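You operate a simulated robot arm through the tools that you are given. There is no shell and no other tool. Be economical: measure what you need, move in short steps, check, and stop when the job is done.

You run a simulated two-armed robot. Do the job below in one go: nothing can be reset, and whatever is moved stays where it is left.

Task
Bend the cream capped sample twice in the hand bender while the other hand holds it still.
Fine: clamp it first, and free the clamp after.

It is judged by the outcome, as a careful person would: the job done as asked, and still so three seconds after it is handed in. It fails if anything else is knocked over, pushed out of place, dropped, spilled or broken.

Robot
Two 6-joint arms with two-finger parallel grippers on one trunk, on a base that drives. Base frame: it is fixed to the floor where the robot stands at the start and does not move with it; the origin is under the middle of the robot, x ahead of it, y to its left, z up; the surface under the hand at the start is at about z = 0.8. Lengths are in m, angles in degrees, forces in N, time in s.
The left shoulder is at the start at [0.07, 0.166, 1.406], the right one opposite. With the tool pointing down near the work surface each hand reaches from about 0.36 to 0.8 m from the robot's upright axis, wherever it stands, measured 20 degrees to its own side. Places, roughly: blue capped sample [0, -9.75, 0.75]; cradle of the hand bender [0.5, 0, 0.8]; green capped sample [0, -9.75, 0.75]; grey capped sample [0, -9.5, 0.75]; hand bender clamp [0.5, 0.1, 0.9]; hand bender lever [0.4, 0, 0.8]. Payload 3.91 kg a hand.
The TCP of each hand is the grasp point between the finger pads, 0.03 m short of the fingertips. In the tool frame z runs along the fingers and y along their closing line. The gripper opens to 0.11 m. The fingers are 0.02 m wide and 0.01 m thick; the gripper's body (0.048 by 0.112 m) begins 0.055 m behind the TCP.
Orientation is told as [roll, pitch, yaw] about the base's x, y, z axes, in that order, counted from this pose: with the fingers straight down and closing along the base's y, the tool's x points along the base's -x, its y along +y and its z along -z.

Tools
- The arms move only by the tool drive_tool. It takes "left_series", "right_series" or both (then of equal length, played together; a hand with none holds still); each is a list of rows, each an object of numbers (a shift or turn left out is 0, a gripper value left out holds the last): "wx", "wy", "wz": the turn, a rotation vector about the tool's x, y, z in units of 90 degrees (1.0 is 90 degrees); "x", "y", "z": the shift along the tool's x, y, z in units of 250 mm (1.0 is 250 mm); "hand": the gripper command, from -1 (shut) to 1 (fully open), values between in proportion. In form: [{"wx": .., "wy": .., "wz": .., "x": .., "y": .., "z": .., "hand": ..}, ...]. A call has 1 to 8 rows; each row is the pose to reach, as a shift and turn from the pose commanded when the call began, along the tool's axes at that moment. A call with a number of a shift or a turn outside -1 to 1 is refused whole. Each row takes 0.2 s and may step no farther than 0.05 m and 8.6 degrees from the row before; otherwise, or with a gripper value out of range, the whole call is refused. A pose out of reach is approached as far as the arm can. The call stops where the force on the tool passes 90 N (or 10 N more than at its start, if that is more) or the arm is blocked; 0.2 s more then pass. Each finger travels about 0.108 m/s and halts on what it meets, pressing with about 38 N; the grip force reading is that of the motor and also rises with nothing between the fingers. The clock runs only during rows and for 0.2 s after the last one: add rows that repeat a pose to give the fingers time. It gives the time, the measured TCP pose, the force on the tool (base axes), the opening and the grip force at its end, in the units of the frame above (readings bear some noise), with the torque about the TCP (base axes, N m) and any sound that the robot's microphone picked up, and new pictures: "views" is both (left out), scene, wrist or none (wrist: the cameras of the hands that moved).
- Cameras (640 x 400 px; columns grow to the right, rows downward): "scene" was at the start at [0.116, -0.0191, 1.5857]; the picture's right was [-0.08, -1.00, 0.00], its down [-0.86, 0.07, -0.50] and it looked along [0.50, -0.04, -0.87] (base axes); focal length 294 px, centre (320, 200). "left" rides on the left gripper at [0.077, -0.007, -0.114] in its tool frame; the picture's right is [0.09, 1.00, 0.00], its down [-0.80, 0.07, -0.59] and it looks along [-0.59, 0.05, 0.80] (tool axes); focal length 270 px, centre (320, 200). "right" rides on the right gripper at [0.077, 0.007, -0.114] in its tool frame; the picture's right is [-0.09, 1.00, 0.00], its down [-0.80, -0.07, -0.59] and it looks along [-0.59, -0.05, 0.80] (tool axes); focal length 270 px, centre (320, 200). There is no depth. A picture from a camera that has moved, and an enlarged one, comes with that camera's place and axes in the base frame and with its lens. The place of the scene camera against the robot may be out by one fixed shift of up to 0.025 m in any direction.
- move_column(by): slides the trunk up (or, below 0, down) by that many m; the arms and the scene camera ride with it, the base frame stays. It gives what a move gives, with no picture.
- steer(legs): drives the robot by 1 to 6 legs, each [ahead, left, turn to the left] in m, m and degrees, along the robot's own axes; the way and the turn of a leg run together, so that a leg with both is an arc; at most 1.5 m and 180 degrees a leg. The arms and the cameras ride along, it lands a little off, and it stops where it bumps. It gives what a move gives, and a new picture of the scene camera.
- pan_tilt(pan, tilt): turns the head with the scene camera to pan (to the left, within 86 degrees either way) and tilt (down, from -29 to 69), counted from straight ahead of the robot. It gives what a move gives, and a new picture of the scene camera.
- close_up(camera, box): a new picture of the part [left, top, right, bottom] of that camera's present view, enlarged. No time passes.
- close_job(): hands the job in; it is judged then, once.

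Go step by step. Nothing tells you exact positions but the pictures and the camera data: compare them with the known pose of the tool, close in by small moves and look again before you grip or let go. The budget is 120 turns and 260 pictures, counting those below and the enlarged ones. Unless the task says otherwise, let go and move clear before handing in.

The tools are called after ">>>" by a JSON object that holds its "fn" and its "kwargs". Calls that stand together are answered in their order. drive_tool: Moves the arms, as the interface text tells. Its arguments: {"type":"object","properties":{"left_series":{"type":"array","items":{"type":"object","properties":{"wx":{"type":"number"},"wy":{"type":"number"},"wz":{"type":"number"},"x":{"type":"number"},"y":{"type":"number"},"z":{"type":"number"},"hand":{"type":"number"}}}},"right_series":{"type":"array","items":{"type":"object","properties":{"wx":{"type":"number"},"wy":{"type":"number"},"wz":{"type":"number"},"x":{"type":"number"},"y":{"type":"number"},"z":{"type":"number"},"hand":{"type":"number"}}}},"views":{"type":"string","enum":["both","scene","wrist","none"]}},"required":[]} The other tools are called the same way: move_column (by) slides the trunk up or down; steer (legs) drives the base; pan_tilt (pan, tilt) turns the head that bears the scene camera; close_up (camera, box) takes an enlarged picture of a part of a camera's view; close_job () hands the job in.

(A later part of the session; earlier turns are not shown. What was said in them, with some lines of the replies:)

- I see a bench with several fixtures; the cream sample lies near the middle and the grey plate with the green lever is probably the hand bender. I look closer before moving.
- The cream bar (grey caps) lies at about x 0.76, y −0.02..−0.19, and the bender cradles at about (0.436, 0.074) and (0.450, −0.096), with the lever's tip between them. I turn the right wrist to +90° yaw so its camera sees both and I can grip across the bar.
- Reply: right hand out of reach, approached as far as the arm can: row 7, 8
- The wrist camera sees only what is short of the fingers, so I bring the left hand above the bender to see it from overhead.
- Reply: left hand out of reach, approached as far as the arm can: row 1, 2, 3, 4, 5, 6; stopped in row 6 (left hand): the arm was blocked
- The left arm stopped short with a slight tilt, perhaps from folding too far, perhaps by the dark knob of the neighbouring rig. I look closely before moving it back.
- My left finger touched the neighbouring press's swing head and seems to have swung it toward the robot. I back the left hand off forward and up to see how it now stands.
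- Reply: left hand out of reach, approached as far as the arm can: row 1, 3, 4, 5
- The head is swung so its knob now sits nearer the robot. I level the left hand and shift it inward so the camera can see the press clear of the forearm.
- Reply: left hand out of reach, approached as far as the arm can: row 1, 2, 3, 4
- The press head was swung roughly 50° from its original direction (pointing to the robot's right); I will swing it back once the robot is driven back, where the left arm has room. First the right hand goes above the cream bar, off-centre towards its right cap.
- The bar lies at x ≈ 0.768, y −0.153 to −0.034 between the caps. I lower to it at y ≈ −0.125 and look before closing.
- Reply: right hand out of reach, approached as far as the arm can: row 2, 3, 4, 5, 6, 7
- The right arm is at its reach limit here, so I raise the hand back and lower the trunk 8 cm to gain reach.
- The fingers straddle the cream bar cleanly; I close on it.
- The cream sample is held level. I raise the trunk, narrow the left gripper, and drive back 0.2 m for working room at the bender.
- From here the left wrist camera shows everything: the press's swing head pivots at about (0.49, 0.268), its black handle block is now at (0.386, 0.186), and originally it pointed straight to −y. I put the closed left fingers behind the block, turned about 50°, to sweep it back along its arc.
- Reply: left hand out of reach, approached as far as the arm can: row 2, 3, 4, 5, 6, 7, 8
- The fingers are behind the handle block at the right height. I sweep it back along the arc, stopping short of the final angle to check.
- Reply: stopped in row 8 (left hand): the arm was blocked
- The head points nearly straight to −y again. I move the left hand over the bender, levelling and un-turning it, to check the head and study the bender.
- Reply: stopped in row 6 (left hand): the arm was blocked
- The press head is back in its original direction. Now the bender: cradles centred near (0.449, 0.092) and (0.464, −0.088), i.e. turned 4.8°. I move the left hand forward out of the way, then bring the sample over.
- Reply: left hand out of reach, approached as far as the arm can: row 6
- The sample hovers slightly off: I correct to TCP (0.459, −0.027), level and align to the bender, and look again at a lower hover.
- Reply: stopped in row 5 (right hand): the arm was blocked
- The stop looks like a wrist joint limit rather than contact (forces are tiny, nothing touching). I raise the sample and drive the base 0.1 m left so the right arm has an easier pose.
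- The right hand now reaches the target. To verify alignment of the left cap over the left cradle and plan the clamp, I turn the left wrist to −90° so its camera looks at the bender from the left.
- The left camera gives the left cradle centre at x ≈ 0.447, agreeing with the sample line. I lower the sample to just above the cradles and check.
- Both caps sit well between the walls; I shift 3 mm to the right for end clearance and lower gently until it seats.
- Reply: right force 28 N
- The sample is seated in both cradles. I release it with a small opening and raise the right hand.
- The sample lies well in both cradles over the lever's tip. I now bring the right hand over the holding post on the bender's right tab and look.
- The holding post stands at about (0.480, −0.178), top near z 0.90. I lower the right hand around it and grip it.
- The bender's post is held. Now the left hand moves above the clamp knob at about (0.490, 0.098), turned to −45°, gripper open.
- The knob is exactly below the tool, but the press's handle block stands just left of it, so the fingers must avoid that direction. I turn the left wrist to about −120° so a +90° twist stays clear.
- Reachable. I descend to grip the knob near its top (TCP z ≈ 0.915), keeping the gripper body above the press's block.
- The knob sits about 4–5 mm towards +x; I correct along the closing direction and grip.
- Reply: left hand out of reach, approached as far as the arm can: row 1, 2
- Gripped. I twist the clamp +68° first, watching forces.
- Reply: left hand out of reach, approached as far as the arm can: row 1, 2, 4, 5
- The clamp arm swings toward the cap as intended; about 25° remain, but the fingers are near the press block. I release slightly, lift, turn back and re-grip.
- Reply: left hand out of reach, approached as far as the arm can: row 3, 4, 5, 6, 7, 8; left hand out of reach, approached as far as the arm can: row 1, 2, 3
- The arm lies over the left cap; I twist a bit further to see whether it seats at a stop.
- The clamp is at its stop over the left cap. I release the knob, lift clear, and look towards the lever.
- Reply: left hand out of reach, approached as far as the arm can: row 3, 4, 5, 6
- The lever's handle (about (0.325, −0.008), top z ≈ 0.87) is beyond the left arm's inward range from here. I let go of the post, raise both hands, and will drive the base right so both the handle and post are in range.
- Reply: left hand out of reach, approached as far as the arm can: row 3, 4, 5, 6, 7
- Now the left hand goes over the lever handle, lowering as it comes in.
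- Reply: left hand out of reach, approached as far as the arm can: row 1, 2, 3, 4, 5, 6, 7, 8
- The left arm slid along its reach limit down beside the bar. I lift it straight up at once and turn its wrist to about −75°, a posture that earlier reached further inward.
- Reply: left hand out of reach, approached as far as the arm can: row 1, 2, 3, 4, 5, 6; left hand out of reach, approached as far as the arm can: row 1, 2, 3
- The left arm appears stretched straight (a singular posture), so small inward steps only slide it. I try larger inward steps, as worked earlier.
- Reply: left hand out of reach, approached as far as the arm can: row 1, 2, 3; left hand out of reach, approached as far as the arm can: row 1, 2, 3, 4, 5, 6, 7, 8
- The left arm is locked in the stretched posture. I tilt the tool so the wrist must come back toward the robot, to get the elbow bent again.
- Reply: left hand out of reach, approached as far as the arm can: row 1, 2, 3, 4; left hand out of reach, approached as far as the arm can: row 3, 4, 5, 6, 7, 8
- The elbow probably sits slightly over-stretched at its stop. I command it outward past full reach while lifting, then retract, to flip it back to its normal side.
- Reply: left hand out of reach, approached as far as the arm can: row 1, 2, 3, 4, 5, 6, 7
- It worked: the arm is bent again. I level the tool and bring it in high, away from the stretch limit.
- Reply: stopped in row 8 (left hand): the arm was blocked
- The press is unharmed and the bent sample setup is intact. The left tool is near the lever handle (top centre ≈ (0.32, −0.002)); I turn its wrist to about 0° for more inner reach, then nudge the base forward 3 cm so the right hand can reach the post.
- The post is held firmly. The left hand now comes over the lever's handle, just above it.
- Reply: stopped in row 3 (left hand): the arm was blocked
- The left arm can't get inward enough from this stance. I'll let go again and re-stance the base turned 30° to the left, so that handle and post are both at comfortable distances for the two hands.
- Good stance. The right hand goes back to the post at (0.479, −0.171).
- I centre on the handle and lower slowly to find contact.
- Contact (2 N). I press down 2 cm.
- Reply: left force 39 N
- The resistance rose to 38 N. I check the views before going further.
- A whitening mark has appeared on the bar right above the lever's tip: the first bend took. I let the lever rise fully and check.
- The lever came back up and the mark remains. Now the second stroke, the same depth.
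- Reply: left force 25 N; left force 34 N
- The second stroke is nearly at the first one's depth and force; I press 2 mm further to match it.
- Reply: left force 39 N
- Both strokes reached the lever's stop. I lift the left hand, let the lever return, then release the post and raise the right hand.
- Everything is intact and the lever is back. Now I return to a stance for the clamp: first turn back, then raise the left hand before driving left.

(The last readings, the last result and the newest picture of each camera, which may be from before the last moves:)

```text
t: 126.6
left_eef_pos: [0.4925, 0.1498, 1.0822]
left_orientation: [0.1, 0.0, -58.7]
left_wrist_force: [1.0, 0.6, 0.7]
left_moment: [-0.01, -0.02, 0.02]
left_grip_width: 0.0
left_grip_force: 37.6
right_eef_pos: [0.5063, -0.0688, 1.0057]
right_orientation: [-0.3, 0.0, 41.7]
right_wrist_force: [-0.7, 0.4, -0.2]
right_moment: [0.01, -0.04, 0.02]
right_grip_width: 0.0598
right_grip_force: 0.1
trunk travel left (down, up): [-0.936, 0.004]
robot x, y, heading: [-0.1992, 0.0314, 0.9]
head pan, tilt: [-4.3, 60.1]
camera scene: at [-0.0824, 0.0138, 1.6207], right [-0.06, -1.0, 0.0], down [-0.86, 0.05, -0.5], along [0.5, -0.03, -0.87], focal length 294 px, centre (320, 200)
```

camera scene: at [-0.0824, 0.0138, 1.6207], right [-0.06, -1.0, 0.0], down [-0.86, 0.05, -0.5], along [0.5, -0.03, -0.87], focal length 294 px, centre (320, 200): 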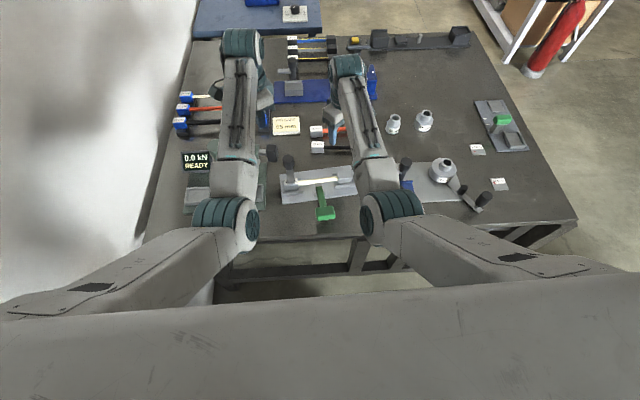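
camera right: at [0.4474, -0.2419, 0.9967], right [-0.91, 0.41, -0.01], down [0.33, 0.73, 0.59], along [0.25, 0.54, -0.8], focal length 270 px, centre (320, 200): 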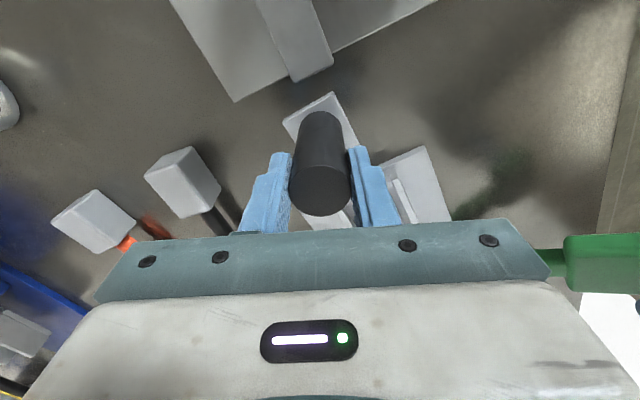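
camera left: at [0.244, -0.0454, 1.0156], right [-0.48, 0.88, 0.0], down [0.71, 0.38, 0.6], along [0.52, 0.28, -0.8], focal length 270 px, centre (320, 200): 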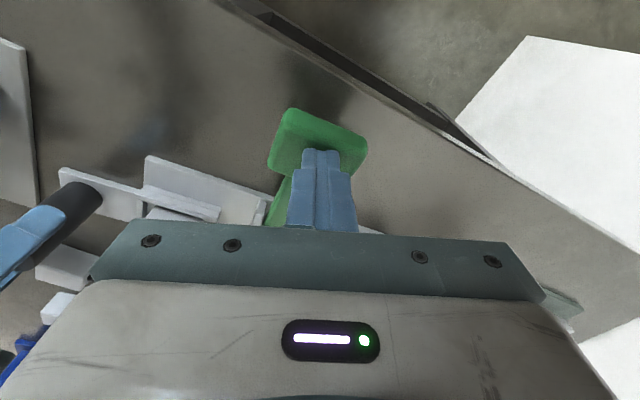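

Right hand goes to hold the post again, left hand above the clamp knob.

>>> {"fn": "drive_tool", "kwargs": {"right_series": [{"x": 0.13, "y": -0.085}, {"x": 0.26, "y": -0.17}, {"x": 0.355, "y": -0.236}, {"x": 0.355, "y": -0.236, "z": 0.15}, {"x": 0.355, "y": -0.236, "z": 0.3}, {"x": 0.355, "y": -0.236, "z": 0.42}, {"x": 0.355, "y": -0.236, "z": 0.5}, {"x": 0.355, "y": -0.236, "z": 0.5}], "left_series": [{"x": -0.06, "y": -0.034, "hand": -0.15}, {"x": -0.12, "y": -0.068, "hand": -0.15}, {"x": -0.186, "y": -0.102, "hand": -0.15}, {"x": -0.186, "y": -0.102, "z": 0.05, "hand": -0.15}, {"x": -0.186, "y": -0.102, "z": 0.12, "hand": -0.15}, {"x": -0.186, "y": -0.102, "z": 0.2, "hand": -0.15}, {"x": -0.186, "y": -0.102, "z": 0.28, "hand": -0.15}, {"x": -0.186, "y": -0.102, "z": 0.28, "hand": -0.15}], "views": "both"}}

```text
t: 128.4
left_eef_pos: [0.4949, 0.0967, 1.0105]
left_orientation: [0.1, 0.0, -58.7]
left_wrist_force: [-0.7, -0.8, 0.5]
left_moment: [0.03, -0.04, -0.02]
left_grip_width: 0.0468
left_grip_force: 0.0
right_eef_pos: [0.4802, -0.1703, 0.8819]
right_orientation: [-0.3, 0.0, 41.7]
right_wrist_force: [0.1, 0.6, 0.3]
right_moment: [0.02, 0.0, -0.03]
right_grip_width: 0.0601
right_grip_force: 0.0
trunk travel left (down, up): [-0.936, 0.004]
robot x, y, heading: [-0.2011, 0.0327, 0.8]
head pan, tilt: [-4.3, 60.1]
camera scene: at [-0.0826, 0.0157, 1.6207], right [-0.06, -1.0, 0.0], down [-0.86, 0.05, -0.5], along [0.5, -0.03, -0.87], focal length 294 px, centre (320, 200)
camera right: at [0.4185, -0.2176, 0.9975], right [-0.6, 0.8, -0.01], down [0.64, 0.48, 0.59], along [0.48, 0.35, -0.8], focal length 270 px, centre (320, 200)
camera left: at [0.4479, 0.159, 1.125], right [0.8, 0.59, 0.0], down [0.48, -0.65, 0.6], along [0.35, -0.48, -0.8], focal length 270 px, centre (320, 200)
```

scene: 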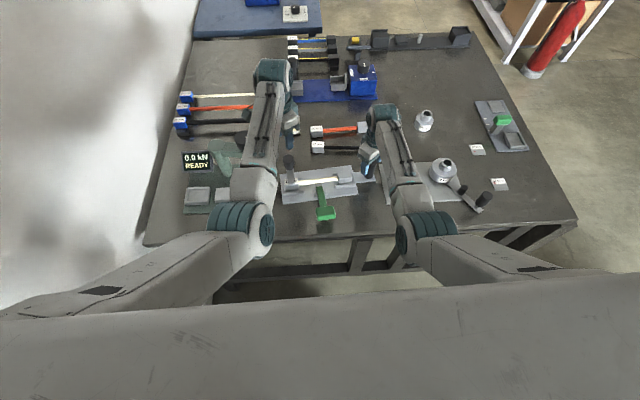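
right: 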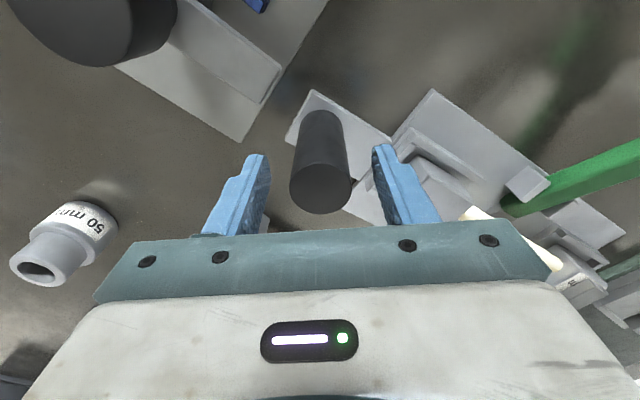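
left: 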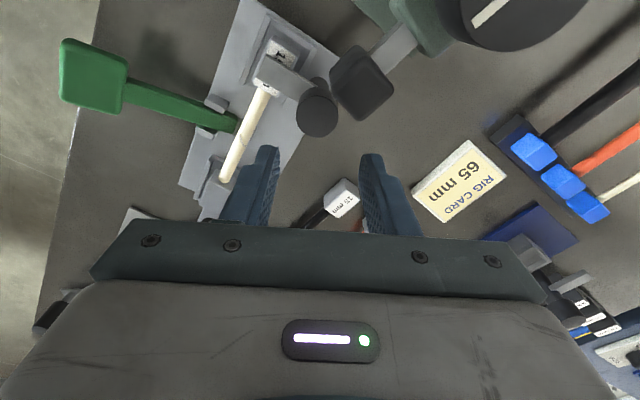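

>>> {"fn": "drive_tool", "kwargs": {"right_series": [{"hand": -1}, {"hand": -1}, {"hand": -1}, {"hand": -1}, {"hand": -1}, {"hand": -1}], "left_series": [{"wz": 0.07}, {"wz": 0.14}, {"wz": 0.14, "z": 0.12}, {"wz": 0.14, "z": 0.24}, {"wz": 0.14, "z": 0.34}, {"wz": 0.14, "z": 0.38}], "views": "none"}}

>>> {"fn": "close_up", "kwargs": {"camera": "left", "box": [200, 40, 440, 240]}}

```text
t: 129.8
left_eef_pos: [0.4942, 0.0985, 0.9152]
left_orientation: [0.1, 0.0, -71.2]
left_wrist_force: [0.1, -0.1, 0.5]
left_moment: [-0.02, 0.01, 0.04]
left_grip_width: 0.0467
left_grip_force: 0.1
right_eef_pos: [0.4805, -0.1711, 0.8813]
right_orientation: [-0.3, 0.1, 41.7]
right_wrist_force: [-0.3, -1.0, 2.8]
right_moment: [0.58, 0.49, 0.11]
right_grip_width: 0.0312
right_grip_force: 38.2
trunk travel left (down, up): [-0.936, 0.004]
robot x, y, heading: [-0.195, 0.0311, 0.7]
head pan, tilt: [-4.3, 60.1]
```

```text
2.00 times, centred on (320, 140) of left
camera zoom: at [0.4634, 0.169, 1.0292], right [0.91, 0.4, 0.0], down [0.32, -0.74, 0.6], along [0.24, -0.54, -0.8], focal length 541 px, centre (320, 320)
```

zoom: 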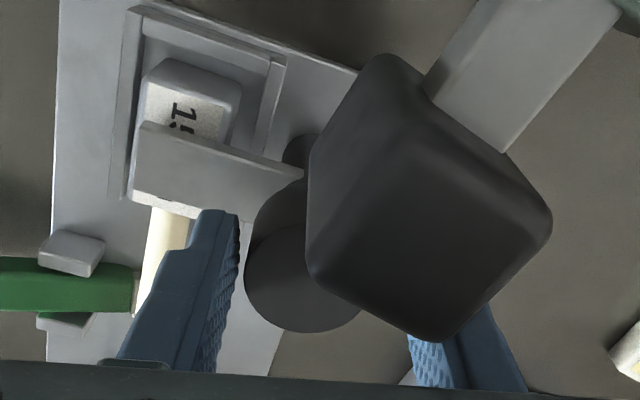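

>>> {"fn": "drive_tool", "kwargs": {"left_series": [{"hand": -1}, {"hand": -1}, {"wz": 0.08}, {"wz": 0.16}, {"wz": 0.25}, {"wz": 0.34}, {"wz": 0.43}, {"wz": 0.52}], "views": "none"}}

>>> {"fn": "close_up", "kwargs": {"camera": "scene", "box": [250, 120, 390, 220]}}

```text
t: 131.6
left_eef_pos: [0.4956, 0.0989, 0.9145]
left_orientation: [0.1, 0.1, -118.1]
left_wrist_force: [3.5, -0.7, 1.0]
left_moment: [0.27, -0.34, 0.0]
left_grip_width: 0.0341
left_grip_force: 38.0
right_eef_pos: [0.4803, -0.1693, 0.8819]
right_orientation: [-0.3, 0.1, 41.7]
right_wrist_force: [-0.7, 1.2, 4.2]
right_moment: [0.47, 0.52, 0.33]
right_grip_width: 0.0313
right_grip_force: 37.8
trunk travel left (down, up): [-0.936, 0.004]
robot x, y, heading: [-0.1994, 0.0338, 0.8]
head pan, tilt: [-4.3, 60.1]
```

```text
4.00 times, centred on (320, 170) of scene
camera zoom: at [-0.0823, 0.0165, 1.6207], right [-0.06, -1.0, 0.0], down [-0.86, 0.05, -0.5], along [0.5, -0.03, -0.87], focal length 1176 px, centre (320, 320)
```

zoom: 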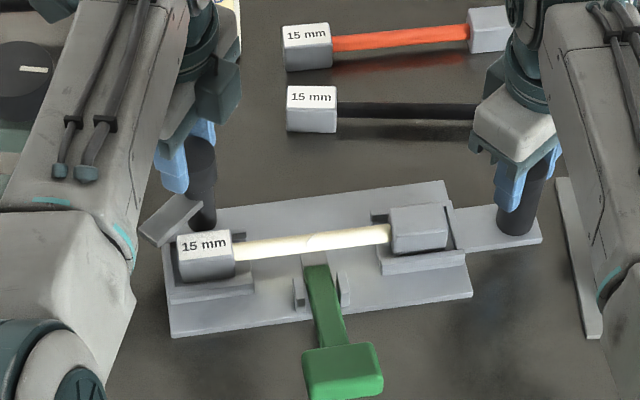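

The arm is already off the cap; I continue twisting toward its original position.

>>> {"fn": "drive_tool", "kwargs": {"left_series": [{"wz": 0.08}, {"wz": 0.16}, {"wz": 0.25}, {"wz": 0.34}, {"wz": 0.43}, {"wz": 0.47}], "views": "none"}}

>>> {"fn": "close_up", "kwargs": {"camera": "scene", "box": [250, 120, 390, 220]}}

```text
t: 133.0
left_eef_pos: [0.4954, 0.0964, 0.916]
left_orientation: [0.1, 0.0, -160.3]
left_wrist_force: [1.6, -11.7, 0.4]
left_moment: [-0.17, -0.04, 0.57]
left_grip_width: 0.0343
left_grip_force: 37.7
right_eef_pos: [0.4809, -0.1689, 0.8827]
right_orientation: [-0.3, 0.0, 41.7]
right_wrist_force: [-1.3, 11.1, 4.8]
right_moment: [0.78, 0.24, 0.17]
right_grip_width: 0.0314
right_grip_force: 37.4
trunk travel left (down, up): [-0.936, 0.004]
robot x, y, heading: [-0.1971, 0.0337, 1.1]
head pan, tilt: [-4.3, 60.1]
```

```text
4.00 times, centred on (320, 170) of scene
camera zoom: at [-0.0824, 0.0157, 1.6207], right [-0.06, -1.0, 0.0], down [-0.86, 0.05, -0.5], along [0.5, -0.03, -0.87], focal length 1176 px, centre (320, 320)
```

zoom: 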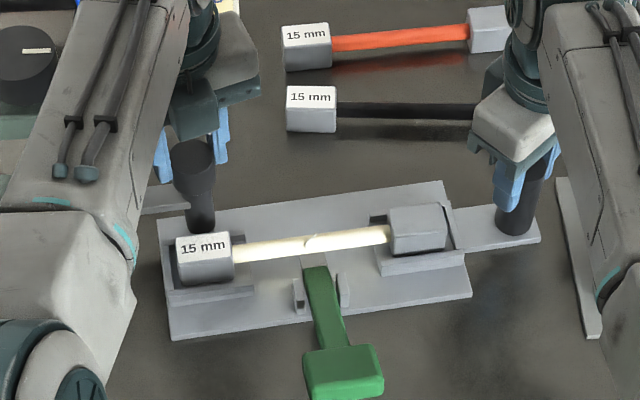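

The clamp arm is back at its original stop. The far finger is close to the press block, so I open only 6 mm while shifting the hand away from it, and lift straight up.

>>> {"fn": "drive_tool", "kwargs": {"left_series": [{"wz": -0.02, "y": 0.004}, {"wz": -0.02, "y": 0.012, "hand": -0.28}, {"wz": -0.02, "y": 0.012, "hand": -0.28}, {"wz": -0.02, "y": 0.012, "z": -0.06}, {"wz": -0.02, "y": 0.012, "z": -0.14}, {"wz": -0.02, "y": 0.012, "z": -0.26}, {"wz": -0.02, "y": 0.012, "z": -0.4}, {"wz": -0.02, "y": 0.012, "z": -0.52}], "views": "wrist"}}

>>> {"fn": "close_up", "kwargs": {"camera": "scene", "box": [250, 120, 390, 220]}}

```text
t: 134.8
left_eef_pos: [0.4949, 0.0915, 1.0477]
left_orientation: [0.0, 0.1, -158.5]
left_wrist_force: [-0.5, 0.5, -0.4]
left_moment: [0.0, 0.05, -0.01]
left_grip_width: 0.0396
left_grip_force: 0.1
right_eef_pos: [0.4798, -0.1724, 0.8811]
right_orientation: [-0.3, 0.1, 41.7]
right_wrist_force: [-0.7, -2.7, 1.7]
right_moment: [0.43, 0.49, 0.16]
right_grip_width: 0.0314
right_grip_force: 38.4
trunk travel left (down, up): [-0.936, 0.004]
robot x, y, heading: [-0.1999, 0.0319, 0.8]
head pan, tilt: [-4.3, 60.1]
camera left: at [0.5624, 0.127, 1.1615], right [0.45, -0.89, 0.0], down [-0.72, -0.36, 0.59], along [-0.53, -0.26, -0.81], focal length 270 px, centre (320, 200)
```

left: 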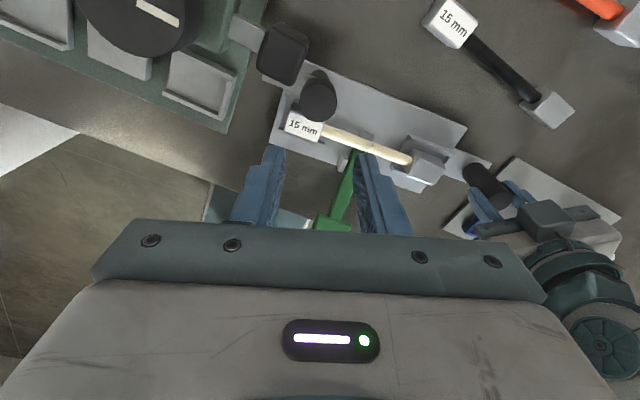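

```text
4.00 times, centred on (320, 170) of scene
camera zoom: at [-0.0829, 0.015, 1.6207], right [-0.06, -1.0, 0.0], down [-0.86, 0.05, -0.5], along [0.5, -0.03, -0.87], focal length 1176 px, centre (320, 320)
```

zoom: 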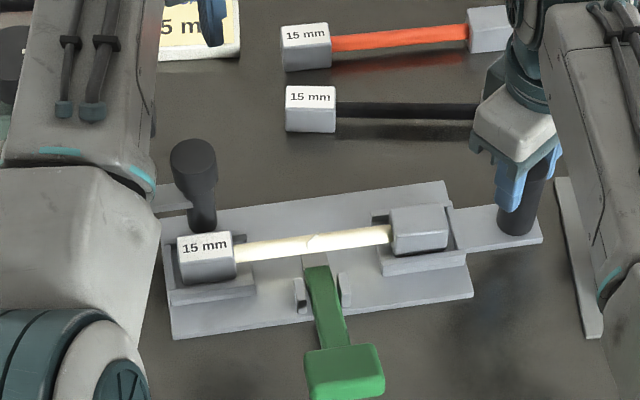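

The clamp is free and the sample rests in its cradles. I release the post with the right hand, raise it, and back the robot off a little to inspect everything.

>>> {"fn": "drive_tool", "kwargs": {"right_series": [{"hand": 0.09}, {"hand": 0.09}, {"hand": 0.09}, {"z": -0.14}, {"z": -0.3}, {"z": -0.46}, {"z": -0.6}], "views": "none"}}

>>> {"fn": "steer", "kwargs": {"legs": [[-0.3, 0, 0]]}}

>>> {"fn": "close_up", "kwargs": {"camera": "scene", "box": [160, 60, 400, 210]}}

```text
t: 136.4
left_eef_pos: [0.4947, 0.0931, 1.0463]
left_orientation: [0.1, 0.1, -158.5]
left_wrist_force: [0.0, 0.0, 0.8]
left_moment: [0.03, 0.0, 0.01]
left_grip_width: 0.04
left_grip_force: 0.0
right_eef_pos: [0.4809, -0.1696, 1.0324]
right_orientation: [-0.5, 0.2, 41.7]
right_wrist_force: [0.2, 0.1, 0.3]
right_moment: [0.03, 0.01, -0.02]
right_grip_width: 0.0602
right_grip_force: 0.1
trunk travel left (down, up): [-0.936, 0.004]
robot x, y, heading: [-0.1988, 0.0326, 0.9]
head pan, tilt: [-4.3, 60.1]
```

```text
t: 138.5
left_eef_pos: [0.1865, 0.0849, 1.0453]
left_orientation: [0.0, -0.1, -159.1]
left_wrist_force: [-0.3, -0.7, -0.7]
left_moment: [0.03, 0.01, 0.01]
left_grip_width: 0.0395
left_grip_force: 0.0
right_eef_pos: [0.1706, -0.1787, 1.03]
right_orientation: [-0.2, 0.2, 41.3]
right_wrist_force: [0.3, 0.0, 0.1]
right_moment: [0.0, 0.01, 0.02]
right_grip_width: 0.0601
right_grip_force: 0.1
trunk travel left (down, up): [-0.936, 0.004]
robot x, y, heading: [-0.5081, 0.033, 0.1]
head pan, tilt: [-4.3, 60.1]
camera scene: at [-0.3883, 0.012, 1.6204], right [-0.07, -1.0, 0.0], down [-0.87, 0.06, -0.5], along [0.5, -0.03, -0.87], focal length 294 px, centre (320, 200)
```

scene: 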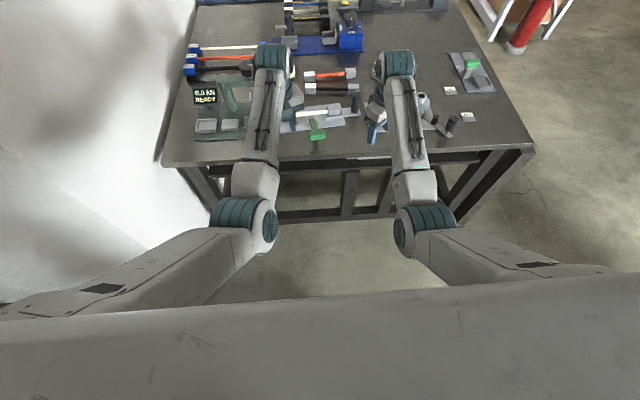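

```text
2.67 times, centred on (280, 135) of scene
camera zoom: at [-0.3883, 0.012, 1.6204], right [-0.07, -1.0, 0.0], down [-0.87, 0.06, -0.5], along [0.5, -0.03, -0.87], focal length 784 px, centre (427, 373)
```

zoom: 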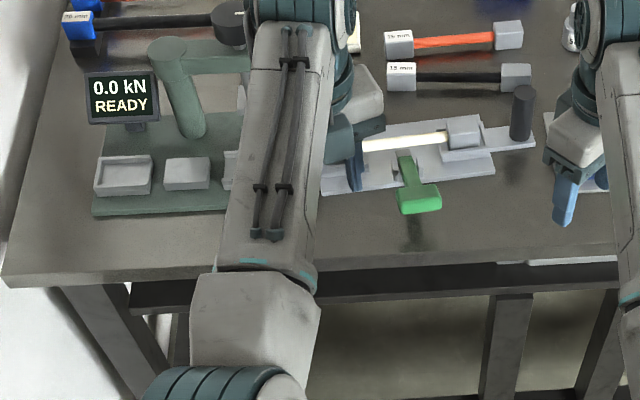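

The sample sits in the bender with the lever up and the clamp free. The press head is back where it was, the other items are undisturbed, and both hands are clear, so I hand the job in.

>>> {"fn": "close_job", "kwargs": {}}

```text
The job is handed in.
```

I bent the cream sample twice in the hand bender while the right hand held the bender's post, with the clamp closed first and freed after. Both lever strokes went to the stop. A bend mark showed on the bar after the first stroke, and I saw no separate mark from the second.

Early on, my left finger knocked the neighbouring press's swing head about 50° out of place. I swung it back, and it matches its original direction to within about 4°.
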